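You operate a simulated robot arm through the tools that you are given. There is no shell and no other tool. Be economical: measure what you need, move in short steps, check, and stop when the job is done.

Carry out the task below with a simulated robot arm. There is one attempt and no reset: what you move stays moved.

TASK
Fetch the yellow block and set it on top of the teal vase.
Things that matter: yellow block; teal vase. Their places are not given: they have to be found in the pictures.

It is judged by the outcome, as a careful person would: the job done as asked, and still so three seconds after it is handed in. It fails if anything else is knocked over, pushed out of place, dropped, spilled or broken.

THE ROBOT
A 6-joint arm with a two-finger parallel gripper, fixed in place. Base frame: the origin is at the foot of the arm, x ahead of it, y to its left, z up; the work surface is at about z = 0. Lengths are in m, angles in degrees, forces in N, time in s.
With the tool pointing down near the work surface it reaches from about 0.14 to 0.58 m from the base axis. Its first joint turns from -66.0 to 66.0 degrees. Payload 2.1 kg.
Tool frame: the origin (TCP) lies between the finger pads and is the grasp point; the fingertips stand 0.03 m ahead of it; z points along the fingers, y is the line along which they close. The gripper opens to 0.094 m. The fingers are 0.028 m wide and 0.01 m thick; the gripper's body (0.05 by 0.096 m) begins 0.055 m behind the TCP.
Orientation is that of the tool frame in the base frame, as [roll, pitch, yaw] about the fixed x, y, z axes, in that order (R = Rz(yaw) Ry(pitch) Rx(roll)). With the fingers straight down and closing along the base's y, the tool's x points along the base's -x, its y along +y and its z along -z.

THE INTERFACE
- The arm moves only by the tool apply_moves. Its argument "rows" is a list that holds one entry, the list of rows, each a list of 7 numbers: the shift along the tool's x, y, z in units of 400 mm (1.0 is 400 mm), then the turn, a rotation vector about the tool's x, y, z in units of 90 degrees (1.0 is 90 degrees), then the opening, from 0 (shut) to 1 (fully open). In form: [[[x, y, z, wx, wy, wz, claw], ...]]. A call has 1 to 8 rows; each row is the pose to reach, as a shift and turn from the pose commanded when the call began, along the tool's axes at that moment. A call with a number of a shift or a turn outside -1 to 1 is refused whole. A row lasts 0.2 s, in which the tool goes at most 0.05 m and 8.6 degrees; a call with a longer step from one row to the next is refused whole, and so is a gripper value outside its range. A pose out of reach is approached as far as the arm can. The call stops where the force on the tool passes 40 N (or 10 N more than at its start, if that is more) or the arm is blocked; 0.2 s more then pass. The fingers move at their own pace (about 0.072 m/s each) and stop on an object; they squeeze with about 21 N. The grip force told is the motor's: it shows also when the fingers shut on nothing. Time passes only in rows, and 0.2 s behind the last, so rows that repeat a pose let the fingers close. It gives the time, the measured TCP pose, the force on the tool (base axes), the opening and the grip force at its end, in the units of the frame above (readings bear some noise), and new pictures: "views" is both (left out), scene, wrist or none.
- Cameras (640 x 400 px; columns grow to the right, rows downward): "scene" is fixed at [0.0433, -0.357, 0.5102]; the picture's right is [0.87, -0.49, 0.00], its down [-0.15, -0.27, -0.95] and it looks along [0.46, 0.83, -0.31] (base axes); focal length 309 px, centre (320, 200). "wrist" rides on the gripper at [-0.037, 0, -0.058] in the tool frame; the picture's right is [0.00, -1.00, 0.00], its down [0.97, 0.00, -0.24] and it looks along [0.24, 0.00, 0.97] (tool axes); focal length 218 px, centre (320, 200).
- pixel_to_xyz(camera, pixels): for up to 12 pixels [column, row] of the newest picture of that camera ("zoom" is the newest enlarged one), the place [x, y, z] in the base frame of the surface seen there, good to about 0.002 m. No time passes.
- zoom(camera, box): a new picture of the part [left, top, right, bottom] of that camera's present view, enlarged. No time passes.
- job_done(): hands the job in; it is judged then, once.

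Work in short steps. Measure before you move; look again where a grasp or a placing could have gone wrong, and mend it. You have 60 turns and 120 pictures in all, the two below and enlarged ones among them. Open the gripper and draw the arm clear of the work before you hand the job in, unless the task says otherwise; then end with one line.

The tools are called after "Emit:" as name(argument=value, ...) on one line, values as JSON. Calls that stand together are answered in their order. apply_moves: Moves the arm, as the interface text tells. Its arguments: {"type":"object","properties":{"rows":{"type":"array"},"views":{"type":"string","enum":["both","scene","wrist","none"]}},"required":["rows"]} The other tools are called the same way: pixel_to_xyz (camera, pixels) gives the place of the surface under pixels of a picture; zoom (camera, box) takes an enlarged picture of a part of a camera's view; job_done () hands the job in.

At the start:

```text
clock: 0.0
tool_pos: [0.2326, 0.1553, 0.3929]
tool_rot: [180.0, 0.0, 180.0]
contact_force: [0.5, 0.1, -0.2]
opening: 0.0941
gripper_force: 0.0
```

scene: 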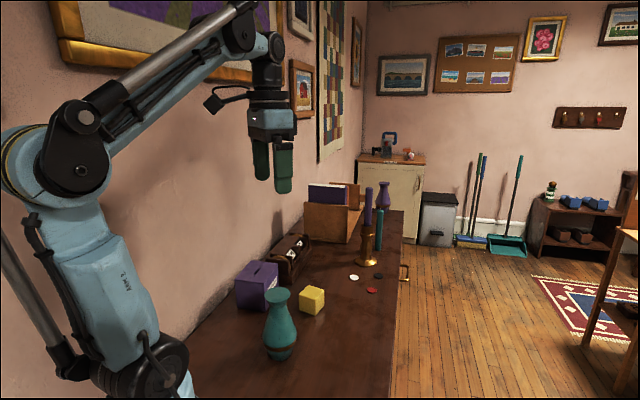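
wrist: 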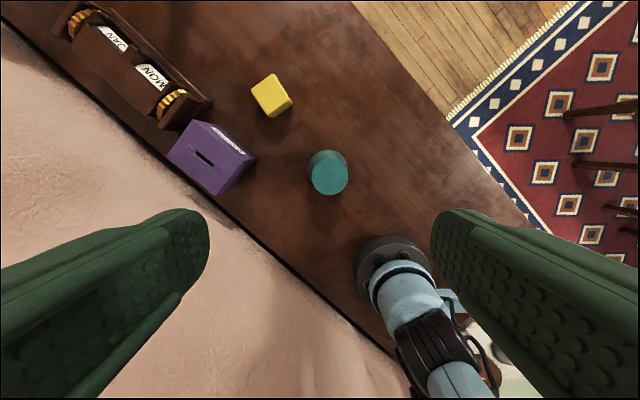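

The yellow block is at scene (312,300) and the teal vase at (280,325). I'll zoom in and measure both.

Emit:
zoom(camera="scene", box=[220, 240, 380, 370])

Emit:
zoom(camera="wrist", box=[160, 40, 400, 220])

Emit:
pixel_to_xyz(camera="wrist", pixels=[[266, 92], [252, 90], [275, 75], [291, 100], [268, 115], [328, 178], [312, 178], [346, 178], [328, 194], [328, 160], [240, 165], [205, 160]])

Emit:
pixel_to_xyz(camera="scene", pixels=[[312, 293], [300, 289], [323, 291], [306, 308], [278, 291], [278, 298], [280, 325], [280, 355], [265, 295], [290, 295], [371, 290], [354, 277]])

```text
3.08 times, centred on (300, 305) of scene
```

zoom: 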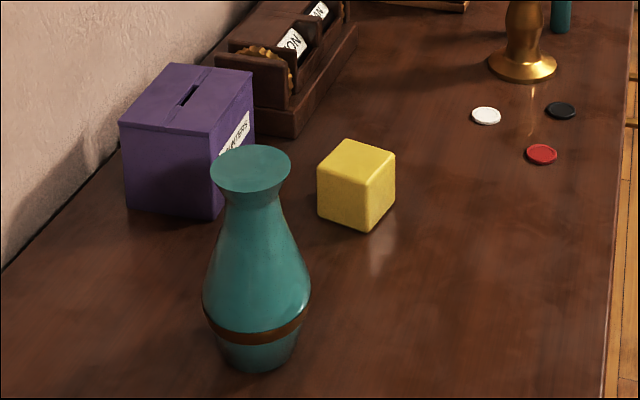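

```text
2.22 times, centred on (280, 130) of wrist
```

zoom: 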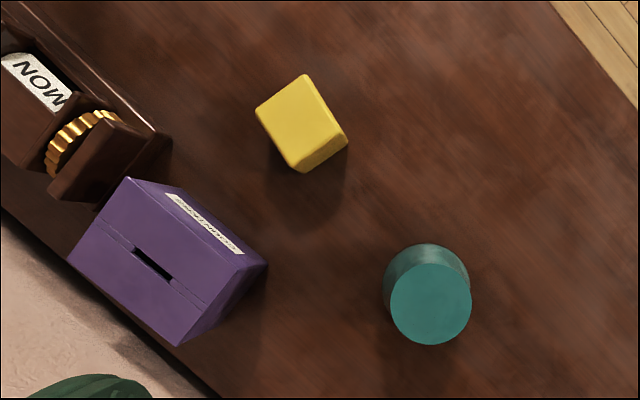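

```text
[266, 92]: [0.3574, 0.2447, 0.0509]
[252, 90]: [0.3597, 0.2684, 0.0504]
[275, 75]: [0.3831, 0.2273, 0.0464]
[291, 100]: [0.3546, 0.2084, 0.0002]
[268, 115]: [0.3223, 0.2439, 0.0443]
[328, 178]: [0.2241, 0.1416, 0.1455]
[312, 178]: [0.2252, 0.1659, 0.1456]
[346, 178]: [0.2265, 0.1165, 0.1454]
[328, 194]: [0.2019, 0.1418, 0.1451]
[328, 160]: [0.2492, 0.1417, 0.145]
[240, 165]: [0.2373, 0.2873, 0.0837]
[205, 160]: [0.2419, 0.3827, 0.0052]
```

```text
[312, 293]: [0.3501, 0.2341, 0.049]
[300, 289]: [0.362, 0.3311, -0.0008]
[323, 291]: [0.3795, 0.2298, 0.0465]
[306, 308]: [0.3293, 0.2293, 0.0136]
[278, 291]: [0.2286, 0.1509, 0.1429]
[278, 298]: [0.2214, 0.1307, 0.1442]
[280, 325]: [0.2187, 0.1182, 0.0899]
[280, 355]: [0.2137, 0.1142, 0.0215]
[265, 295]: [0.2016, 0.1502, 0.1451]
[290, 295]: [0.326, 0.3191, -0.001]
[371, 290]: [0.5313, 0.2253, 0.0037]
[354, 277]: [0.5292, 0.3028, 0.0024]
```

The vase top is a flat disc at z≈0.145, centred near (0.225, 0.141). Next I'll measure the block's top corners in the zoom, at (305,77), (258,110), (298,166) and (340,128).

Emit:
pixel_to_xyz(camera="zoom", pixels=[[303, 79], [260, 110], [298, 164], [338, 132], [300, 120], [280, 93], [278, 138], [312, 84], [431, 268], [431, 341], [395, 305], [468, 305]])

```text
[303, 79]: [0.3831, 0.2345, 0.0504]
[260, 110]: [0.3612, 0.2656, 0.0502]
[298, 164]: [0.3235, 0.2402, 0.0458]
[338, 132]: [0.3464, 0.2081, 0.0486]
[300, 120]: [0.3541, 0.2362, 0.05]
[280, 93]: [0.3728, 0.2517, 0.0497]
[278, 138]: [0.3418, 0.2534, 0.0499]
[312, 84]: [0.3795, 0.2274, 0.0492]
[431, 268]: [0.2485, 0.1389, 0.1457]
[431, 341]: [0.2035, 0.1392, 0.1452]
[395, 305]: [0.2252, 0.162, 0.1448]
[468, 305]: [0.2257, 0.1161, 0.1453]
```

The block top is centred near (0.3535, 0.237), with its edges turned about 34.5°. I'll move above it at z≈0.20 and turn to match.

Emit:
apply_moves(rows=[[[-0.0503, 0.0341, 0.0804, 0, 0, -0.0638, 1], [-0.1007, 0.0682, 0.1608, 0, 0, -0.1277, 1], [-0.151, 0.1022, 0.2412, 0, 0, -0.1915, 1], [-0.2013, 0.1363, 0.3217, 0, 0, -0.2553, 1], [-0.2517, 0.1704, 0.4021, 0, 0, -0.319, 1], [-0.302, 0.2045, 0.4825, 0, 0, -0.383, 1], [-0.302, 0.2045, 0.4825, 0, 0, -0.383, 1]]])

```text
clock: 1.6
tool_pos: [0.3539, 0.2363, 0.1997]
tool_rot: [180.0, 0.0, -145.4]
contact_force: [0.0, -0.4, -0.7]
opening: 0.094
gripper_force: 0.0
```

scene: 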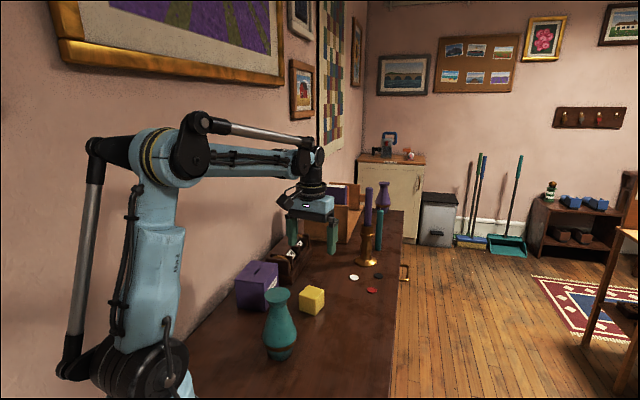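
wrist: 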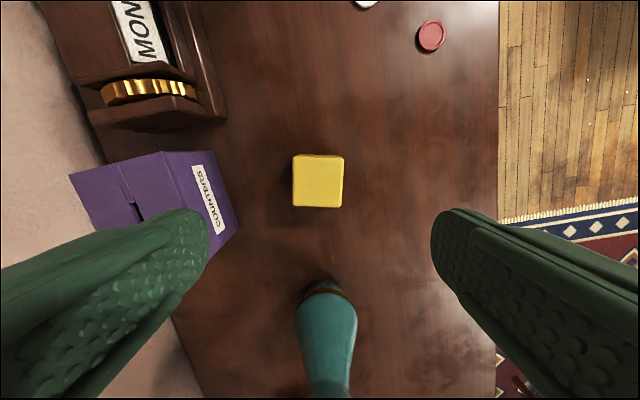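

The block is now square in the wrist view, at columns 293–343 and rows 155–207. I'll measure its centre before going down.

Emit:
pixel_to_xyz(camera="wrist", pixels=[[318, 182], [296, 182], [341, 182], [318, 160], [318, 204], [296, 160], [341, 160], [341, 204], [296, 204], [228, 235]])

```text
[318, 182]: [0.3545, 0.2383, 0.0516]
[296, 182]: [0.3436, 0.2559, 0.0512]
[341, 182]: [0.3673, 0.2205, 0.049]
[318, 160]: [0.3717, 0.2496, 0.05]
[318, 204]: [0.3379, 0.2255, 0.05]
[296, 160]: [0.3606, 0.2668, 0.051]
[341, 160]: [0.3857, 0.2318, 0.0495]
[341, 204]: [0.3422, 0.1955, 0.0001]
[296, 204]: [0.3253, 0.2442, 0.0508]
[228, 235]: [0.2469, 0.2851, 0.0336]
```

The block centre is at about (0.355, 0.238), so I shift by about 2 mm and go down to TCP z=0.035. That leaves the fingertips 5 mm above the table.

Emit:
apply_moves(rows=[[[-0.0047, 0.002, 0.1, 0, 0, 0, 1], [-0.0047, 0.002, 0.2, 0, 0, 0, 1], [-0.0047, 0.002, 0.3, 0, 0, 0, 1], [-0.0047, 0.002, 0.37, 0, 0, 0, 1], [-0.0047, 0.002, 0.412, 0, 0, 0, 1], [-0.0047, 0.002, 0.412, 0, 0, 0, 1]]])

```text
clock: 3.0
tool_pos: [0.3551, 0.2401, 0.0352]
tool_rot: [-180.0, 0.0, -145.5]
contact_force: [-0.4, 0.0, -0.4]
opening: 0.0941
gripper_force: 0.1
```

scene: 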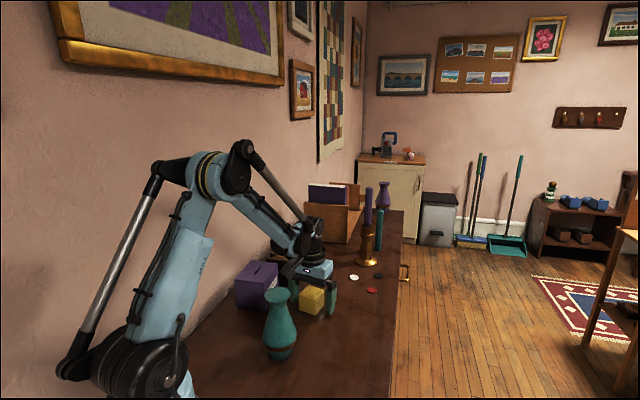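
wrist: 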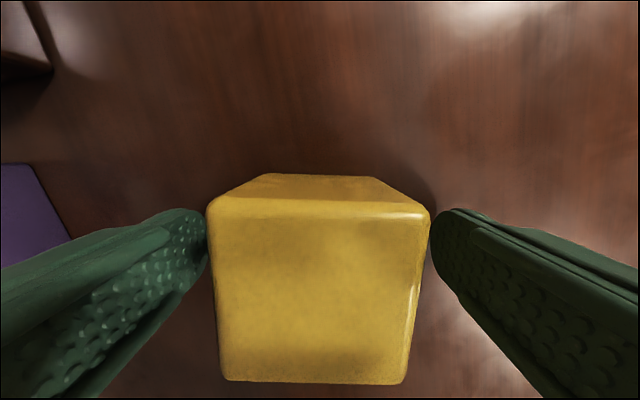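

The block sits between the open fingers, so I close on it.

Emit:
apply_moves(rows=[[[0, 0, 0, 0, 0, 0, 0.4], [0, 0, 0, 0, 0, 0, 0], [0, 0, 0, 0, 0, 0, 0], [0, 0, 0, 0, 0, 0, 0]]], views="wrist")

```text
clock: 4.0
tool_pos: [0.3528, 0.2392, 0.0351]
tool_rot: [180.0, 0.0, -145.5]
contact_force: [-0.3, -0.4, 0.5]
opening: 0.0537
gripper_force: 20.8
```

wrist: 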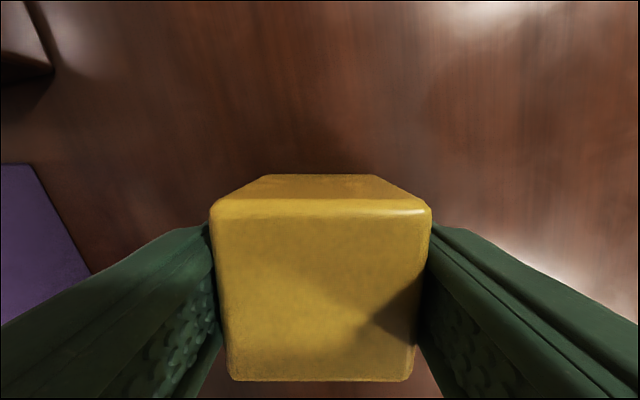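

The grip is firm at opening 0.0537 and 20.8 N. I lift straight up to z≈0.235.

Emit:
apply_moves(rows=[[[0, 0, -0.07, 0, 0, 0, 0], [0, 0, -0.16, 0, 0, 0, 0], [0, 0, -0.26, 0, 0, 0, 0], [0, 0, -0.36, 0, 0, 0, 0], [0, 0, -0.46, 0, 0, 0, 0], [0, 0, -0.5, 0, 0, 0, 0], [0, 0, -0.5, 0, 0, 0, 0]]])

```text
clock: 5.6
tool_pos: [0.3535, 0.24, 0.2353]
tool_rot: [179.9, -0.1, -145.4]
contact_force: [-0.7, -0.6, -0.6]
opening: 0.0
gripper_force: 21.0
```

scene: 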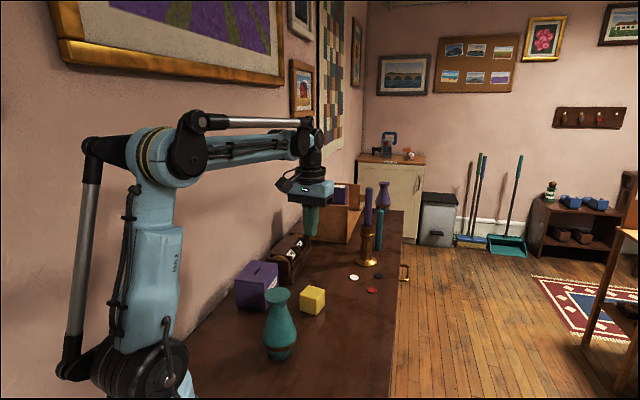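
wrist: 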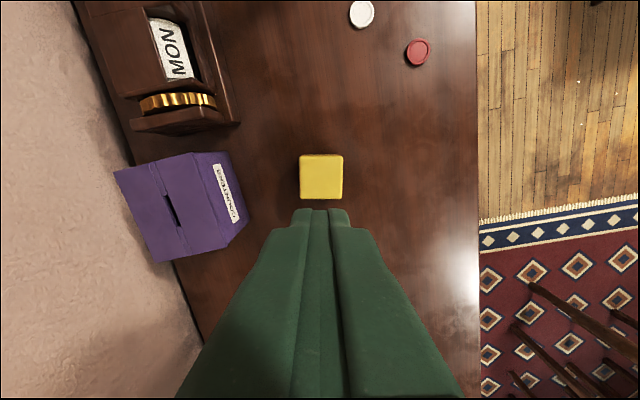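

The opening is 0.0 and the block is still on the table, so it slipped out. I'll look closely at where it is and at its shape before retrying.

Emit:
zoom(camera="scene", box=[272, 270, 352, 330])

Emit:
pixel_to_xyz(camera="wrist", pixels=[[302, 176], [321, 157], [340, 176], [321, 196], [321, 176], [302, 158], [340, 158], [302, 195], [340, 195]])

Emit:
zoom(camera="wrist", box=[280, 130, 364, 220])

```text
6.67 times, centred on (312, 300) of scene
```

zoom: 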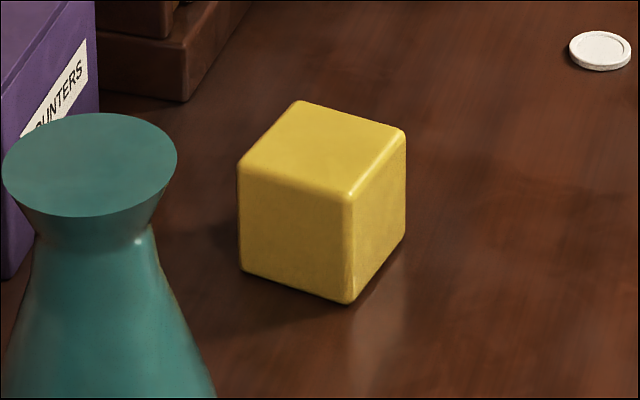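

```text
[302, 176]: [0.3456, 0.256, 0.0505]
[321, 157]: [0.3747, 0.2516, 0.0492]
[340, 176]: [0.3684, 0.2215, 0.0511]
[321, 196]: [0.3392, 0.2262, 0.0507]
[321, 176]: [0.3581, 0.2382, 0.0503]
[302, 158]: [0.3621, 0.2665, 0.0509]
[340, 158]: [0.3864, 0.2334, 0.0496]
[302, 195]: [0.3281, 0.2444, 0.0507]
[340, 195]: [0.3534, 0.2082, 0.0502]
```

```text
4.44 times, centred on (322, 175) of wrist
```

zoom: 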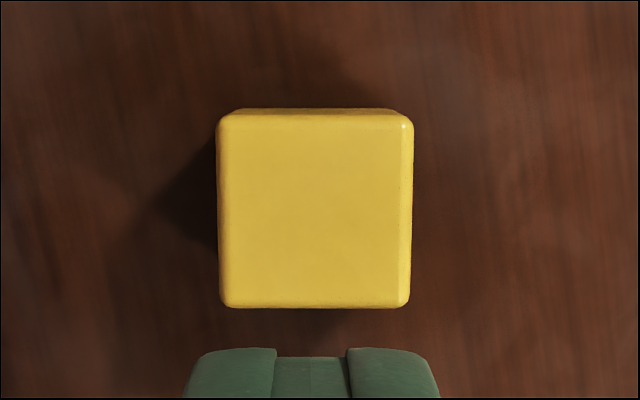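

The block is upright and nearly where it was, so it simply slipped during the fast lift. I'll reopen, go down again slightly lower, close, and lift slowly this time.

Emit:
apply_moves(rows=[[[0, 0, 0, 0, 0, 0, 1], [-0.004, -0.003, 0, 0, 0, 0, 1], [-0.004, -0.003, 0, 0, 0, 0, 1], [-0.004, -0.003, 0.12, 0, 0, 0, 1], [-0.004, -0.003, 0.24, 0, 0, 0, 1], [-0.004, -0.003, 0.36, 0, 0, 0, 1], [-0.004, -0.003, 0.46, 0, 0, 0, 1], [-0.004, -0.003, 0.504, 0, 0, 0, 1]]], views="wrist")

Emit:
apply_moves(rows=[[[0, 0, 0, 0, 0, 0, 0.4], [0, 0, 0, 0, 0, 0, 0], [0, 0, 0, 0, 0, 0, 0], [0, 0, 0, 0, 0, 0, 0], [0, 0, 0, 0, 0, 0, 0], [0, 0, 0, 0, 0, 0, 0]]], views="wrist")

Emit:
apply_moves(rows=[[[0, 0, -0.004, 0, 0, 0, 0], [0, 0, -0.008, 0, 0, 0, 0], [0, 0, -0.012, 0, 0, 0, 0], [0, 0, -0.016, 0, 0, 0, 0], [0, 0, -0.02, 0, 0, 0, 0], [0, 0, -0.024, 0, 0, 0, 0], [0, 0, -0.028, 0, 0, 0, 0], [0, 0, -0.032, 0, 0, 0, 0]]])

```text
clock: 7.4
tool_pos: [0.3568, 0.2388, 0.0328]
tool_rot: [179.9, -0.1, -145.5]
contact_force: [0.4, -0.2, 0.1]
opening: 0.094
gripper_force: 0.0
```

wrist: 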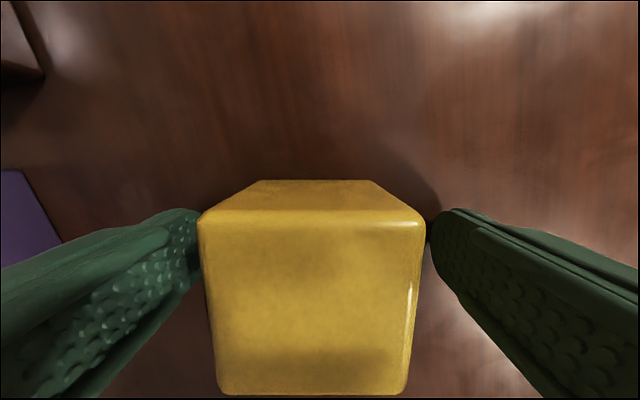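

```text
clock: 8.8
tool_pos: [0.3566, 0.2388, 0.0335]
tool_rot: [-180.0, 0.1, -145.5]
contact_force: [0.2, -0.6, -0.7]
opening: 0.0539
gripper_force: 20.9
```

wrist: 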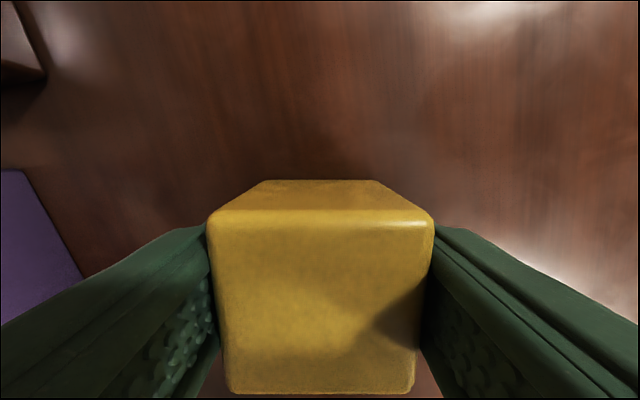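

```text
clock: 10.6
tool_pos: [0.3556, 0.2383, 0.0465]
tool_rot: [180.0, 0.0, -145.4]
contact_force: [0.2, 0.3, -0.3]
opening: 0.0539
gripper_force: 20.6
```

scene: 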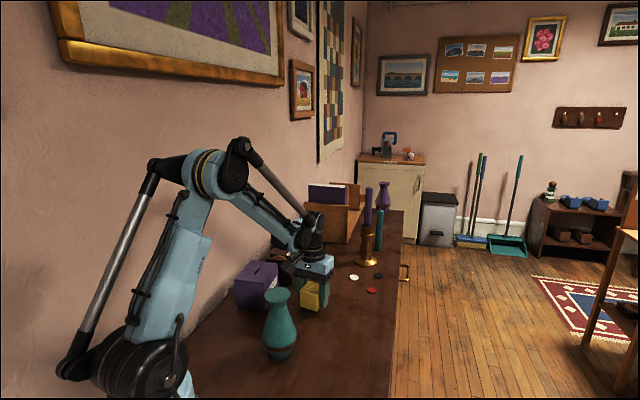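
wrist: 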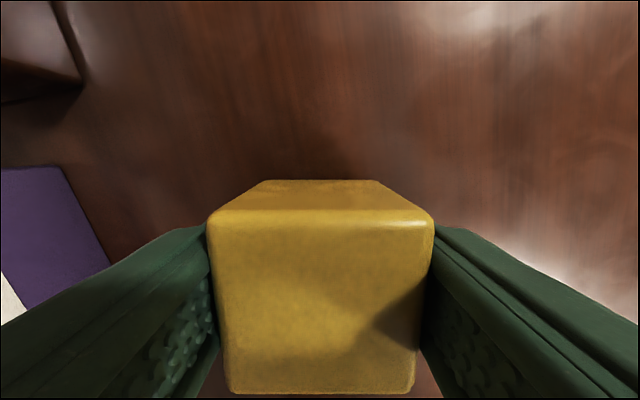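

With the slow lift the block stays put between the pads. I continue upward with gentle ramps.

Emit:
apply_moves(rows=[[[0, 0, -0.006, 0, 0, 0, 0], [0, 0, -0.016, 0, 0, 0, 0], [0, 0, -0.03, 0, 0, 0, 0], [0, 0, -0.048, 0, 0, 0, 0], [0, 0, -0.068, 0, 0, 0, 0], [0, 0, -0.086, 0, 0, 0, 0], [0, 0, -0.1, 0, 0, 0, 0], [0, 0, -0.108, 0, 0, 0, 0]]], views="wrist")

```text
clock: 12.4
tool_pos: [0.3558, 0.2385, 0.0899]
tool_rot: [-180.0, 0.0, -145.6]
contact_force: [-0.8, -0.1, -1.0]
opening: 0.054
gripper_force: 20.9
```

wrist: 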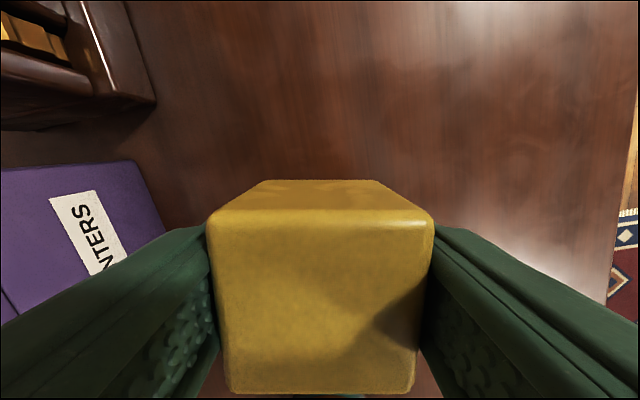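

No slip at z=0.09. I lift the rest of the way to z≈0.22 in the same gentle ramps.

Emit:
apply_moves(rows=[[[0, 0, -0.006, 0, 0, 0, 0], [0, 0, -0.016, 0, 0, 0, 0], [0, 0, -0.03, 0, 0, 0, 0], [0, 0, -0.048, 0, 0, 0, 0], [0, 0, -0.068, 0, 0, 0, 0], [0, 0, -0.086, 0, 0, 0, 0], [0, 0, -0.1, 0, 0, 0, 0], [0, 0, -0.108, 0, 0, 0, 0]]], views="none")

Emit:
apply_moves(rows=[[[0, 0, -0.006, 0, 0, 0, 0], [0, 0, -0.016, 0, 0, 0, 0], [0, 0, -0.03, 0, 0, 0, 0], [0, 0, -0.048, 0, 0, 0, 0], [0, 0, -0.068, 0, 0, 0, 0], [0, 0, -0.086, 0, 0, 0, 0], [0, 0, -0.1, 0, 0, 0, 0], [0, 0, -0.108, 0, 0, 0, 0]]], views="none")

Emit:
apply_moves(rows=[[[0, 0, -0.006, 0, 0, 0, 0], [0, 0, -0.016, 0, 0, 0, 0], [0, 0, -0.03, 0, 0, 0, 0], [0, 0, -0.048, 0, 0, 0, 0], [0, 0, -0.068, 0, 0, 0, 0], [0, 0, -0.086, 0, 0, 0, 0], [0, 0, -0.1, 0, 0, 0, 0], [0, 0, -0.108, 0, 0, 0, 0]]])

```text
clock: 14.2
tool_pos: [0.356, 0.2382, 0.1328]
tool_rot: [179.9, 0.1, -145.5]
contact_force: [0.7, 0.2, -1.4]
opening: 0.0539
gripper_force: 21.3
```

```text
clock: 16.0
tool_pos: [0.3567, 0.2392, 0.1757]
tool_rot: [-180.0, -0.1, -145.4]
contact_force: [-0.4, 1.0, -0.9]
opening: 0.054
gripper_force: 20.8
```

```text
clock: 17.8
tool_pos: [0.3566, 0.2389, 0.2191]
tool_rot: [179.9, 0.0, -145.5]
contact_force: [0.6, -0.2, -1.2]
opening: 0.0538
gripper_force: 21.3
```

scene: 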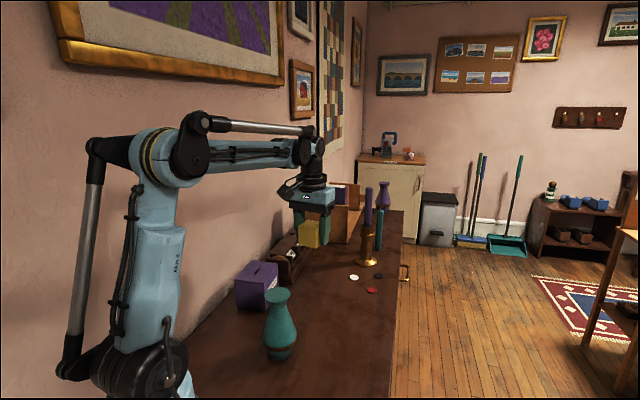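
wrist: 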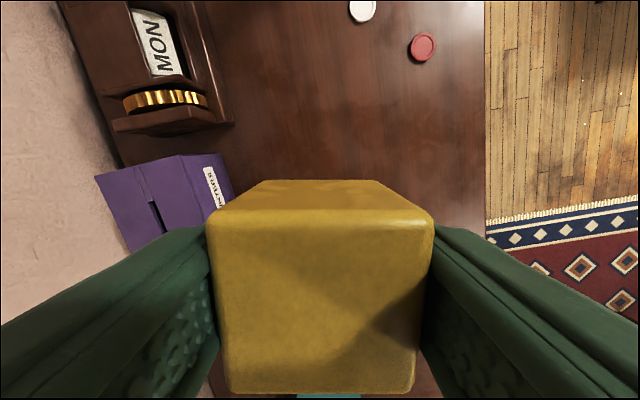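

The block is centred in the grip at z=0.219, with its bottom at about 0.186, clear of the 0.145 vase top. I move gently toward the vase along tool x, 0.165 m in total, in stages.

Emit:
apply_moves(rows=[[[0.006, -0.0003, 0, 0, 0, 0, 0], [0.018, -0.0009, 0, 0, 0, 0, 0], [0.036, -0.0018, 0, 0, 0, 0, 0], [0.058, -0.0029, 0, 0, 0, 0, 0], [0.08, -0.004, 0, 0, 0, 0, 0], [0.098, -0.0049, 0, 0, 0, 0, 0], [0.11, -0.0056, 0, 0, 0, 0, 0], [0.116, -0.0059, 0, 0, 0, 0, 0]]], views="wrist")

Emit:
apply_moves(rows=[[[0.006, -0.0003, 0, 0, 0, 0, 0], [0.018, -0.0009, 0, 0, 0, 0, 0], [0.036, -0.0018, 0, 0, 0, 0, 0], [0.058, -0.0029, 0, 0, 0, 0, 0], [0.08, -0.004, 0, 0, 0, 0, 0], [0.098, -0.0049, 0, 0, 0, 0, 0], [0.11, -0.0056, 0, 0, 0, 0, 0], [0.116, -0.0059, 0, 0, 0, 0, 0]]], views="scene")

```text
clock: 19.6
tool_pos: [0.3179, 0.211, 0.2185]
tool_rot: [180.0, 0.0, -145.5]
contact_force: [0.2, 0.1, -0.9]
opening: 0.0537
gripper_force: 21.0
```

wrist: 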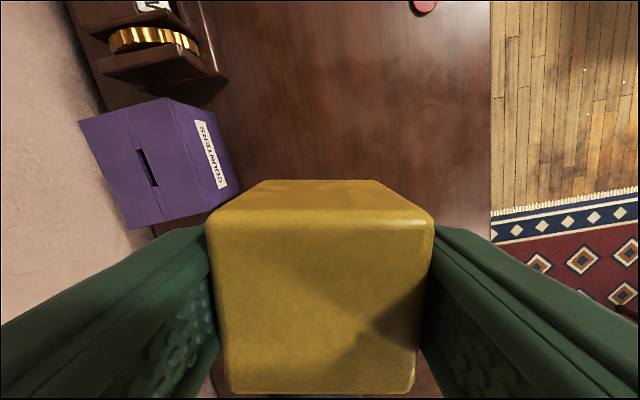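

```text
clock: 21.4
tool_pos: [0.2814, 0.183, 0.2191]
tool_rot: [179.9, 0.0, -145.5]
contact_force: [-1.0, -0.1, -1.0]
opening: 0.0536
gripper_force: 21.1
```

scene: 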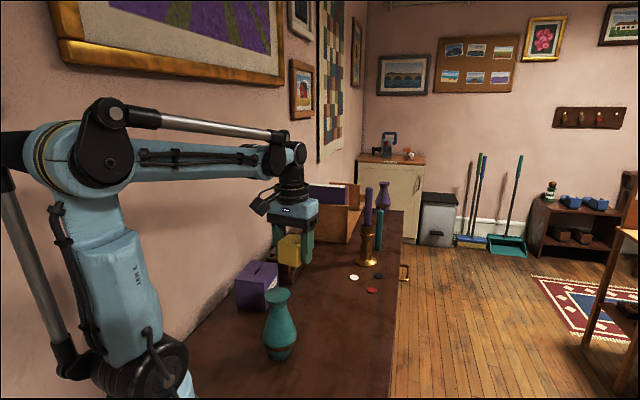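

The block is steady in the grip and 0.072 m remain. I make the last two gentle stages to sit above the vase.

Emit:
apply_moves(rows=[[[0.006, -0.0003, 0, 0, 0, 0, 0], [0.018, -0.0009, 0, 0, 0, 0, 0], [0.036, -0.0018, 0, 0, 0, 0, 0], [0.058, -0.0029, 0, 0, 0, 0, 0], [0.08, -0.004, 0, 0, 0, 0, 0], [0.098, -0.0049, 0, 0, 0, 0, 0], [0.11, -0.0056, 0, 0, 0, 0, 0], [0.116, -0.0059, 0, 0, 0, 0, 0]]], views="none")

Emit:
apply_moves(rows=[[[0.004, -0.0003, 0, 0, 0, 0, 0], [0.012, -0.0008, 0, 0, 0, 0, 0], [0.024, -0.0016, 0, 0, 0, 0, 0], [0.038, -0.0025, 0, 0, 0, 0, 0], [0.05, -0.0033, 0, 0, 0, 0, 0], [0.059, -0.0039, 0, 0, 0, 0, 0], [0.063, -0.004, 0, 0, 0, 0, 0], [0.063, -0.004, 0, 0, 0, 0, 0]]])

Emit:
zoom(camera="scene", box=[200, 220, 360, 370])

Emit:
pixel_to_xyz(camera="scene", pixels=[[266, 296], [277, 290], [277, 302], [289, 296], [272, 299], [284, 299]])

```text
clock: 23.2
tool_pos: [0.2451, 0.1535, 0.2191]
tool_rot: [-179.9, 0.0, -145.5]
contact_force: [-0.4, 0.2, -0.8]
opening: 0.0539
gripper_force: 21.5
```

```text
clock: 25.0
tool_pos: [0.2259, 0.1386, 0.2199]
tool_rot: [-179.9, 0.0, -145.5]
contact_force: [0.4, 0.1, 0.0]
opening: 0.0536
gripper_force: 20.4
```

scene: 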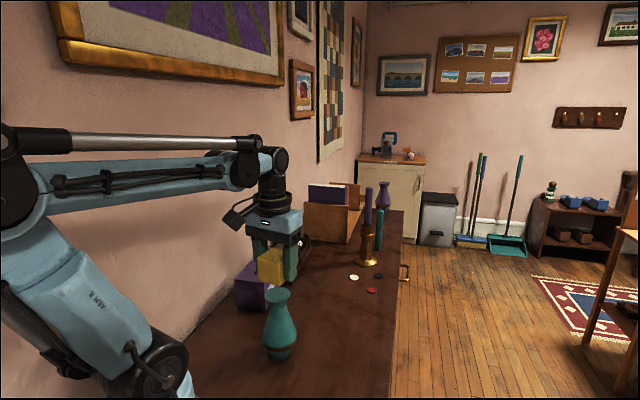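
wrist: 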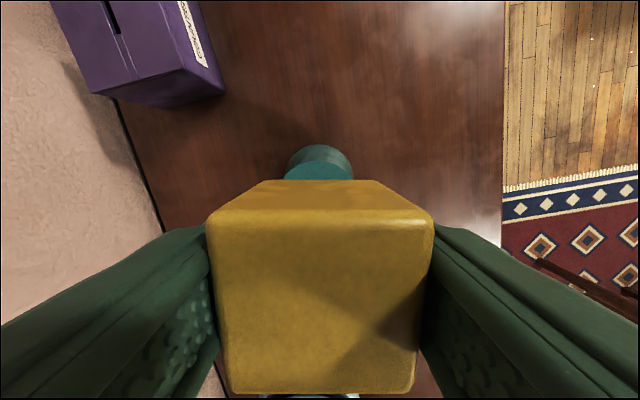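

```text
2.67 times, centred on (280, 295) of scene
```

zoom: 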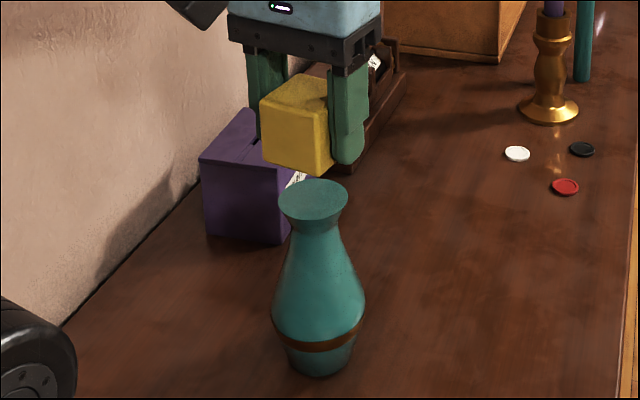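

```text
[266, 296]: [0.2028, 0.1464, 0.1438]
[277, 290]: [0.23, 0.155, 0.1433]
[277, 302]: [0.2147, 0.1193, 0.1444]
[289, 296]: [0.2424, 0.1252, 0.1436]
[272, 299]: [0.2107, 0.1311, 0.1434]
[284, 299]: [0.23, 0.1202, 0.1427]
```

Emit:
pixel_to_xyz(camera="zoom", pixels=[[312, 200], [281, 200], [344, 200], [312, 183], [312, 216], [300, 200], [325, 200]])

```text
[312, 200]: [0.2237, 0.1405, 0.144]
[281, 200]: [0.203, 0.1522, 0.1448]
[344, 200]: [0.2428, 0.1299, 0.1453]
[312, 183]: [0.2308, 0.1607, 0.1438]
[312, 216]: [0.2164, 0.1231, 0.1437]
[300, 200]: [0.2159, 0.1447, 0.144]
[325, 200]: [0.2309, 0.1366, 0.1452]
```

The vase centre averages to (0.2247, 0.140), about 2 mm off, so I correct that and lower gently to about 3 mm above contact (expected at TCP z≈0.178).

Emit:
apply_moves(rows=[[[0.0005, 0.001, 0.006, 0, 0, 0, 0], [0.001, 0.002, 0.016, 0, 0, 0, 0], [0.0015, 0.003, 0.03, 0, 0, 0, 0], [0.002, 0.004, 0.046, 0, 0, 0, 0], [0.002, 0.004, 0.064, 0, 0, 0, 0], [0.002, 0.004, 0.08, 0, 0, 0, 0], [0.002, 0.004, 0.09, 0, 0, 0, 0], [0.002, 0.004, 0.095, 0, 0, 0, 0]]], views="scene")

Emit:
zoom(camera="scene", box=[230, 240, 330, 340])

```text
clock: 26.8
tool_pos: [0.2234, 0.1391, 0.1816]
tool_rot: [179.9, -0.1, -145.6]
contact_force: [0.9, 0.1, -1.2]
opening: 0.0539
gripper_force: 20.7
```

scene: 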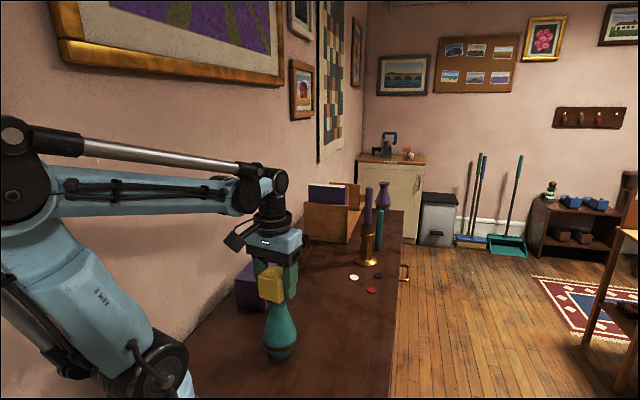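

```text
4.00 times, centred on (280, 290) of scene
```

zoom: 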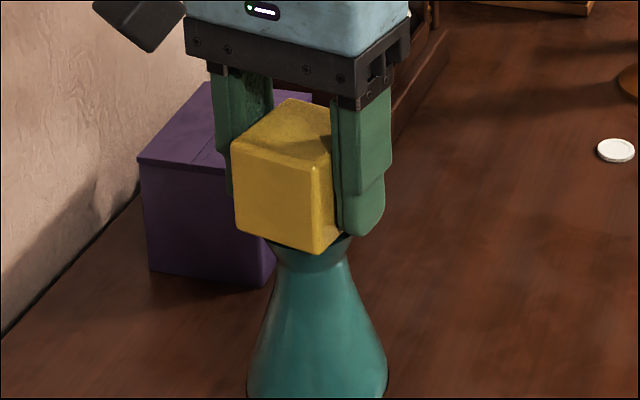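

The block is visibly over the vase mouth, and its left corner at zoom column 231 matches the position I expected. I lower in 0.5 mm steps until contact.

Emit:
apply_moves(rows=[[[0.001, 0, 0.00125, 0, 0, 0, 0], [0.001, 0, 0.0025, 0, 0, 0, 0], [0.001, 0, 0.00375, 0, 0, 0, 0], [0.001, 0, 0.005, 0, 0, 0, 0], [0.001, 0, 0.00625, 0, 0, 0, 0], [0.001, 0, 0.0075, 0, 0, 0, 0]]], views="none")

```text
clock: 28.2
tool_pos: [0.2244, 0.1398, 0.1778]
tool_rot: [-179.9, 0.0, -145.5]
contact_force: [-1.2, -0.1, 13.1]
opening: 0.0541
gripper_force: 20.9
```

The vertical force rose to 13 N, so the block is on the vase. I check the picture before letting go.

Emit:
zoom(camera="scene", box=[230, 240, 330, 340])

Emit:
zoom(camera="wrist", box=[200, 100, 440, 400])

```text
4.00 times, centred on (280, 290) of scene
```

zoom: 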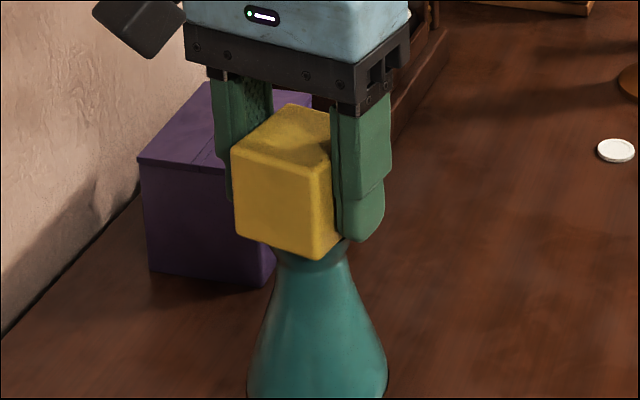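

```text
1.33 times, centred on (320, 250) of wrist
```

zoom: 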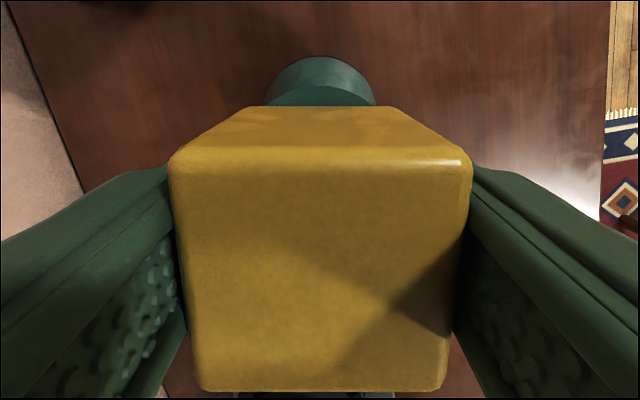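

In the wrist view, the rim sticks out past the block's far edge. I measure how far.

Emit:
pixel_to_xyz(camera="zoom", pixels=[[320, 97], [320, 91], [320, 88], [320, 84], [275, 102], [366, 102], [320, 110], [320, 104]])

```text
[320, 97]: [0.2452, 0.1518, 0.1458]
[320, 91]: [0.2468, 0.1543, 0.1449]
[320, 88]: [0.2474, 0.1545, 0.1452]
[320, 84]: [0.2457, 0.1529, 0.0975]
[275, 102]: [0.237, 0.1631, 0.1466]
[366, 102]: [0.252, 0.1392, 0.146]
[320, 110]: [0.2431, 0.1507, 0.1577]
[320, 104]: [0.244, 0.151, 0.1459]
```

The offset is at most about 4 mm on a rim of 23 mm radius, so the block is well supported. I ease the pressure slightly and open the fingers in small steps.

Emit:
apply_moves(rows=[[[0, 0, -0.0015, 0, 0, 0, 0], [0, 0, -0.0015, 0, 0, 0, 0.56], [0, 0, -0.0015, 0, 0, 0, 0.6], [0, 0, -0.0015, 0, 0, 0, 0.7], [0, 0, -0.0015, 0, 0, 0, 0.85], [0, 0, -0.0015, 0, 0, 0, 1], [0, 0, -0.0015, 0, 0, 0, 1]]])

Emit:
zoom(camera="scene", box=[230, 240, 330, 340])

```text
clock: 29.8
tool_pos: [0.2226, 0.1393, 0.1781]
tool_rot: [-180.0, 0.0, -145.5]
contact_force: [-0.6, 0.1, 0.6]
opening: 0.0942
gripper_force: 0.0
```

scene: 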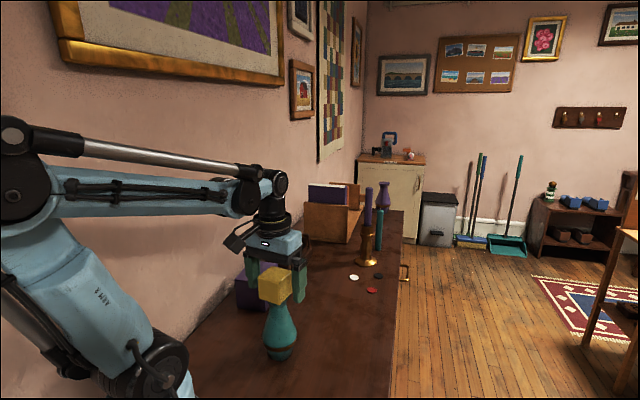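
wrist: 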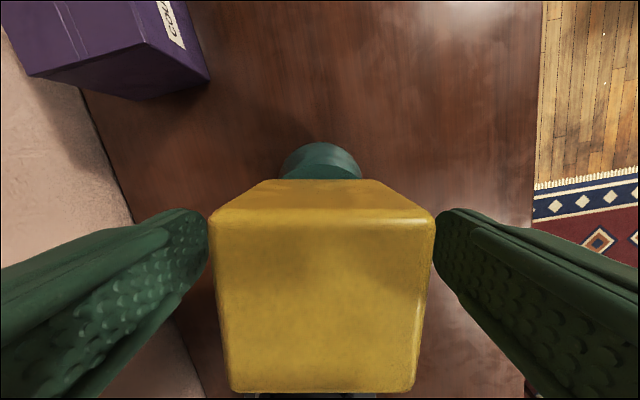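

```text
4.00 times, centred on (280, 290) of scene
```

zoom: 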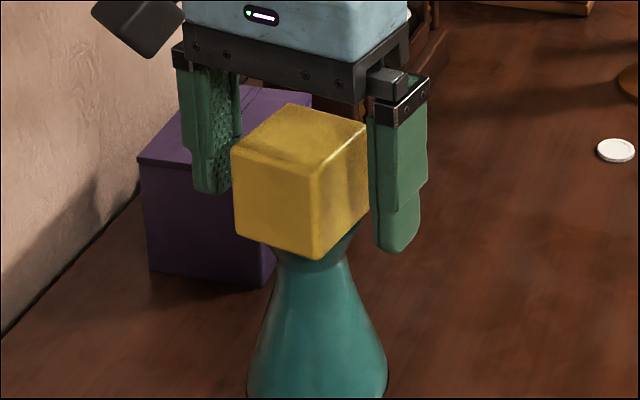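

The block rests level on the vase and both fingers are clear. I withdraw straight up.

Emit:
apply_moves(rows=[[[0, 0, -0.02, 0, 0, 0, 1], [0, 0, -0.06, 0, 0, 0, 1], [0, 0, -0.12, 0, 0, 0, 1], [0, 0, -0.2, 0, 0, 0, 1], [0, 0, -0.28, 0, 0, 0, 1], [0, 0, -0.36, 0, 0, 0, 1], [0, 0, -0.42, 0, 0, 0, 1], [0, 0, -0.42, 0, 0, 0, 1]]])

Emit:
zoom(camera="scene", box=[220, 230, 340, 370])

```text
clock: 31.6
tool_pos: [0.2221, 0.1392, 0.3465]
tool_rot: [-180.0, 0.0, -145.6]
contact_force: [0.2, 0.9, 0.0]
opening: 0.0941
gripper_force: 0.0
```

scene: 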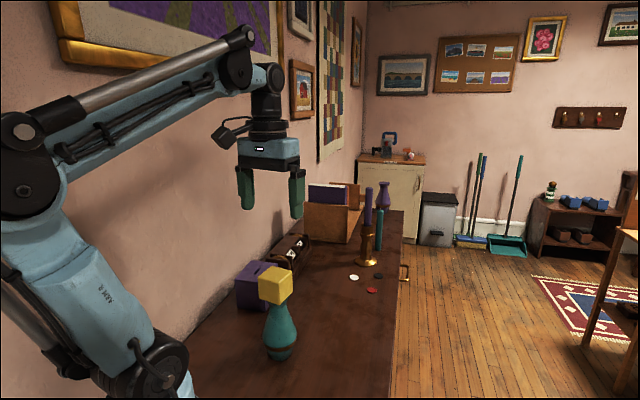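
wrist: 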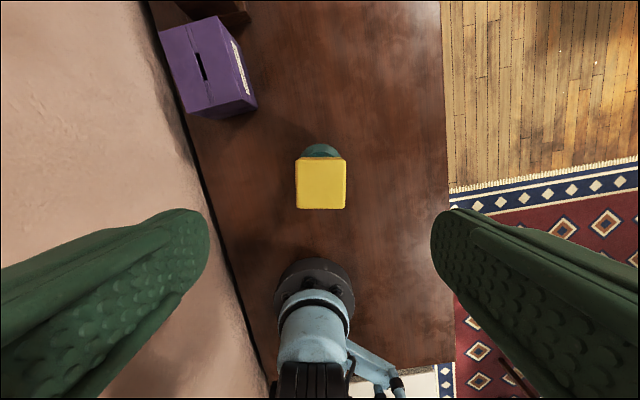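

```text
2.86 times, centred on (280, 300) of scene
```

zoom: 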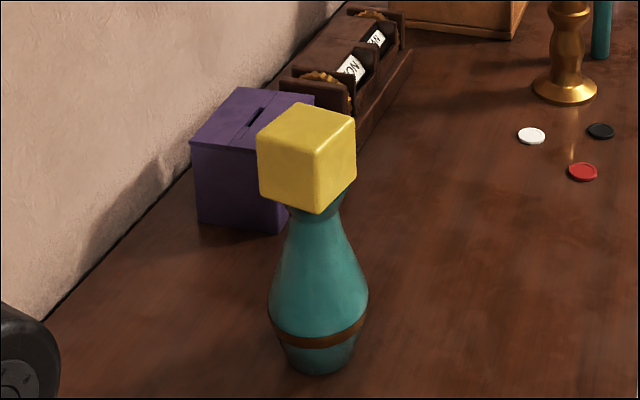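

The block sits stable on the upright vase, nothing else has moved, and the arm is clear. I hand the job in.

Emit:
job_done()

```text
The job is handed in.
```

The yellow block is resting on top of the teal vase and the arm is clear. It slipped out of the gripper on the first lift but stayed upright on the table, and a slower second lift held.
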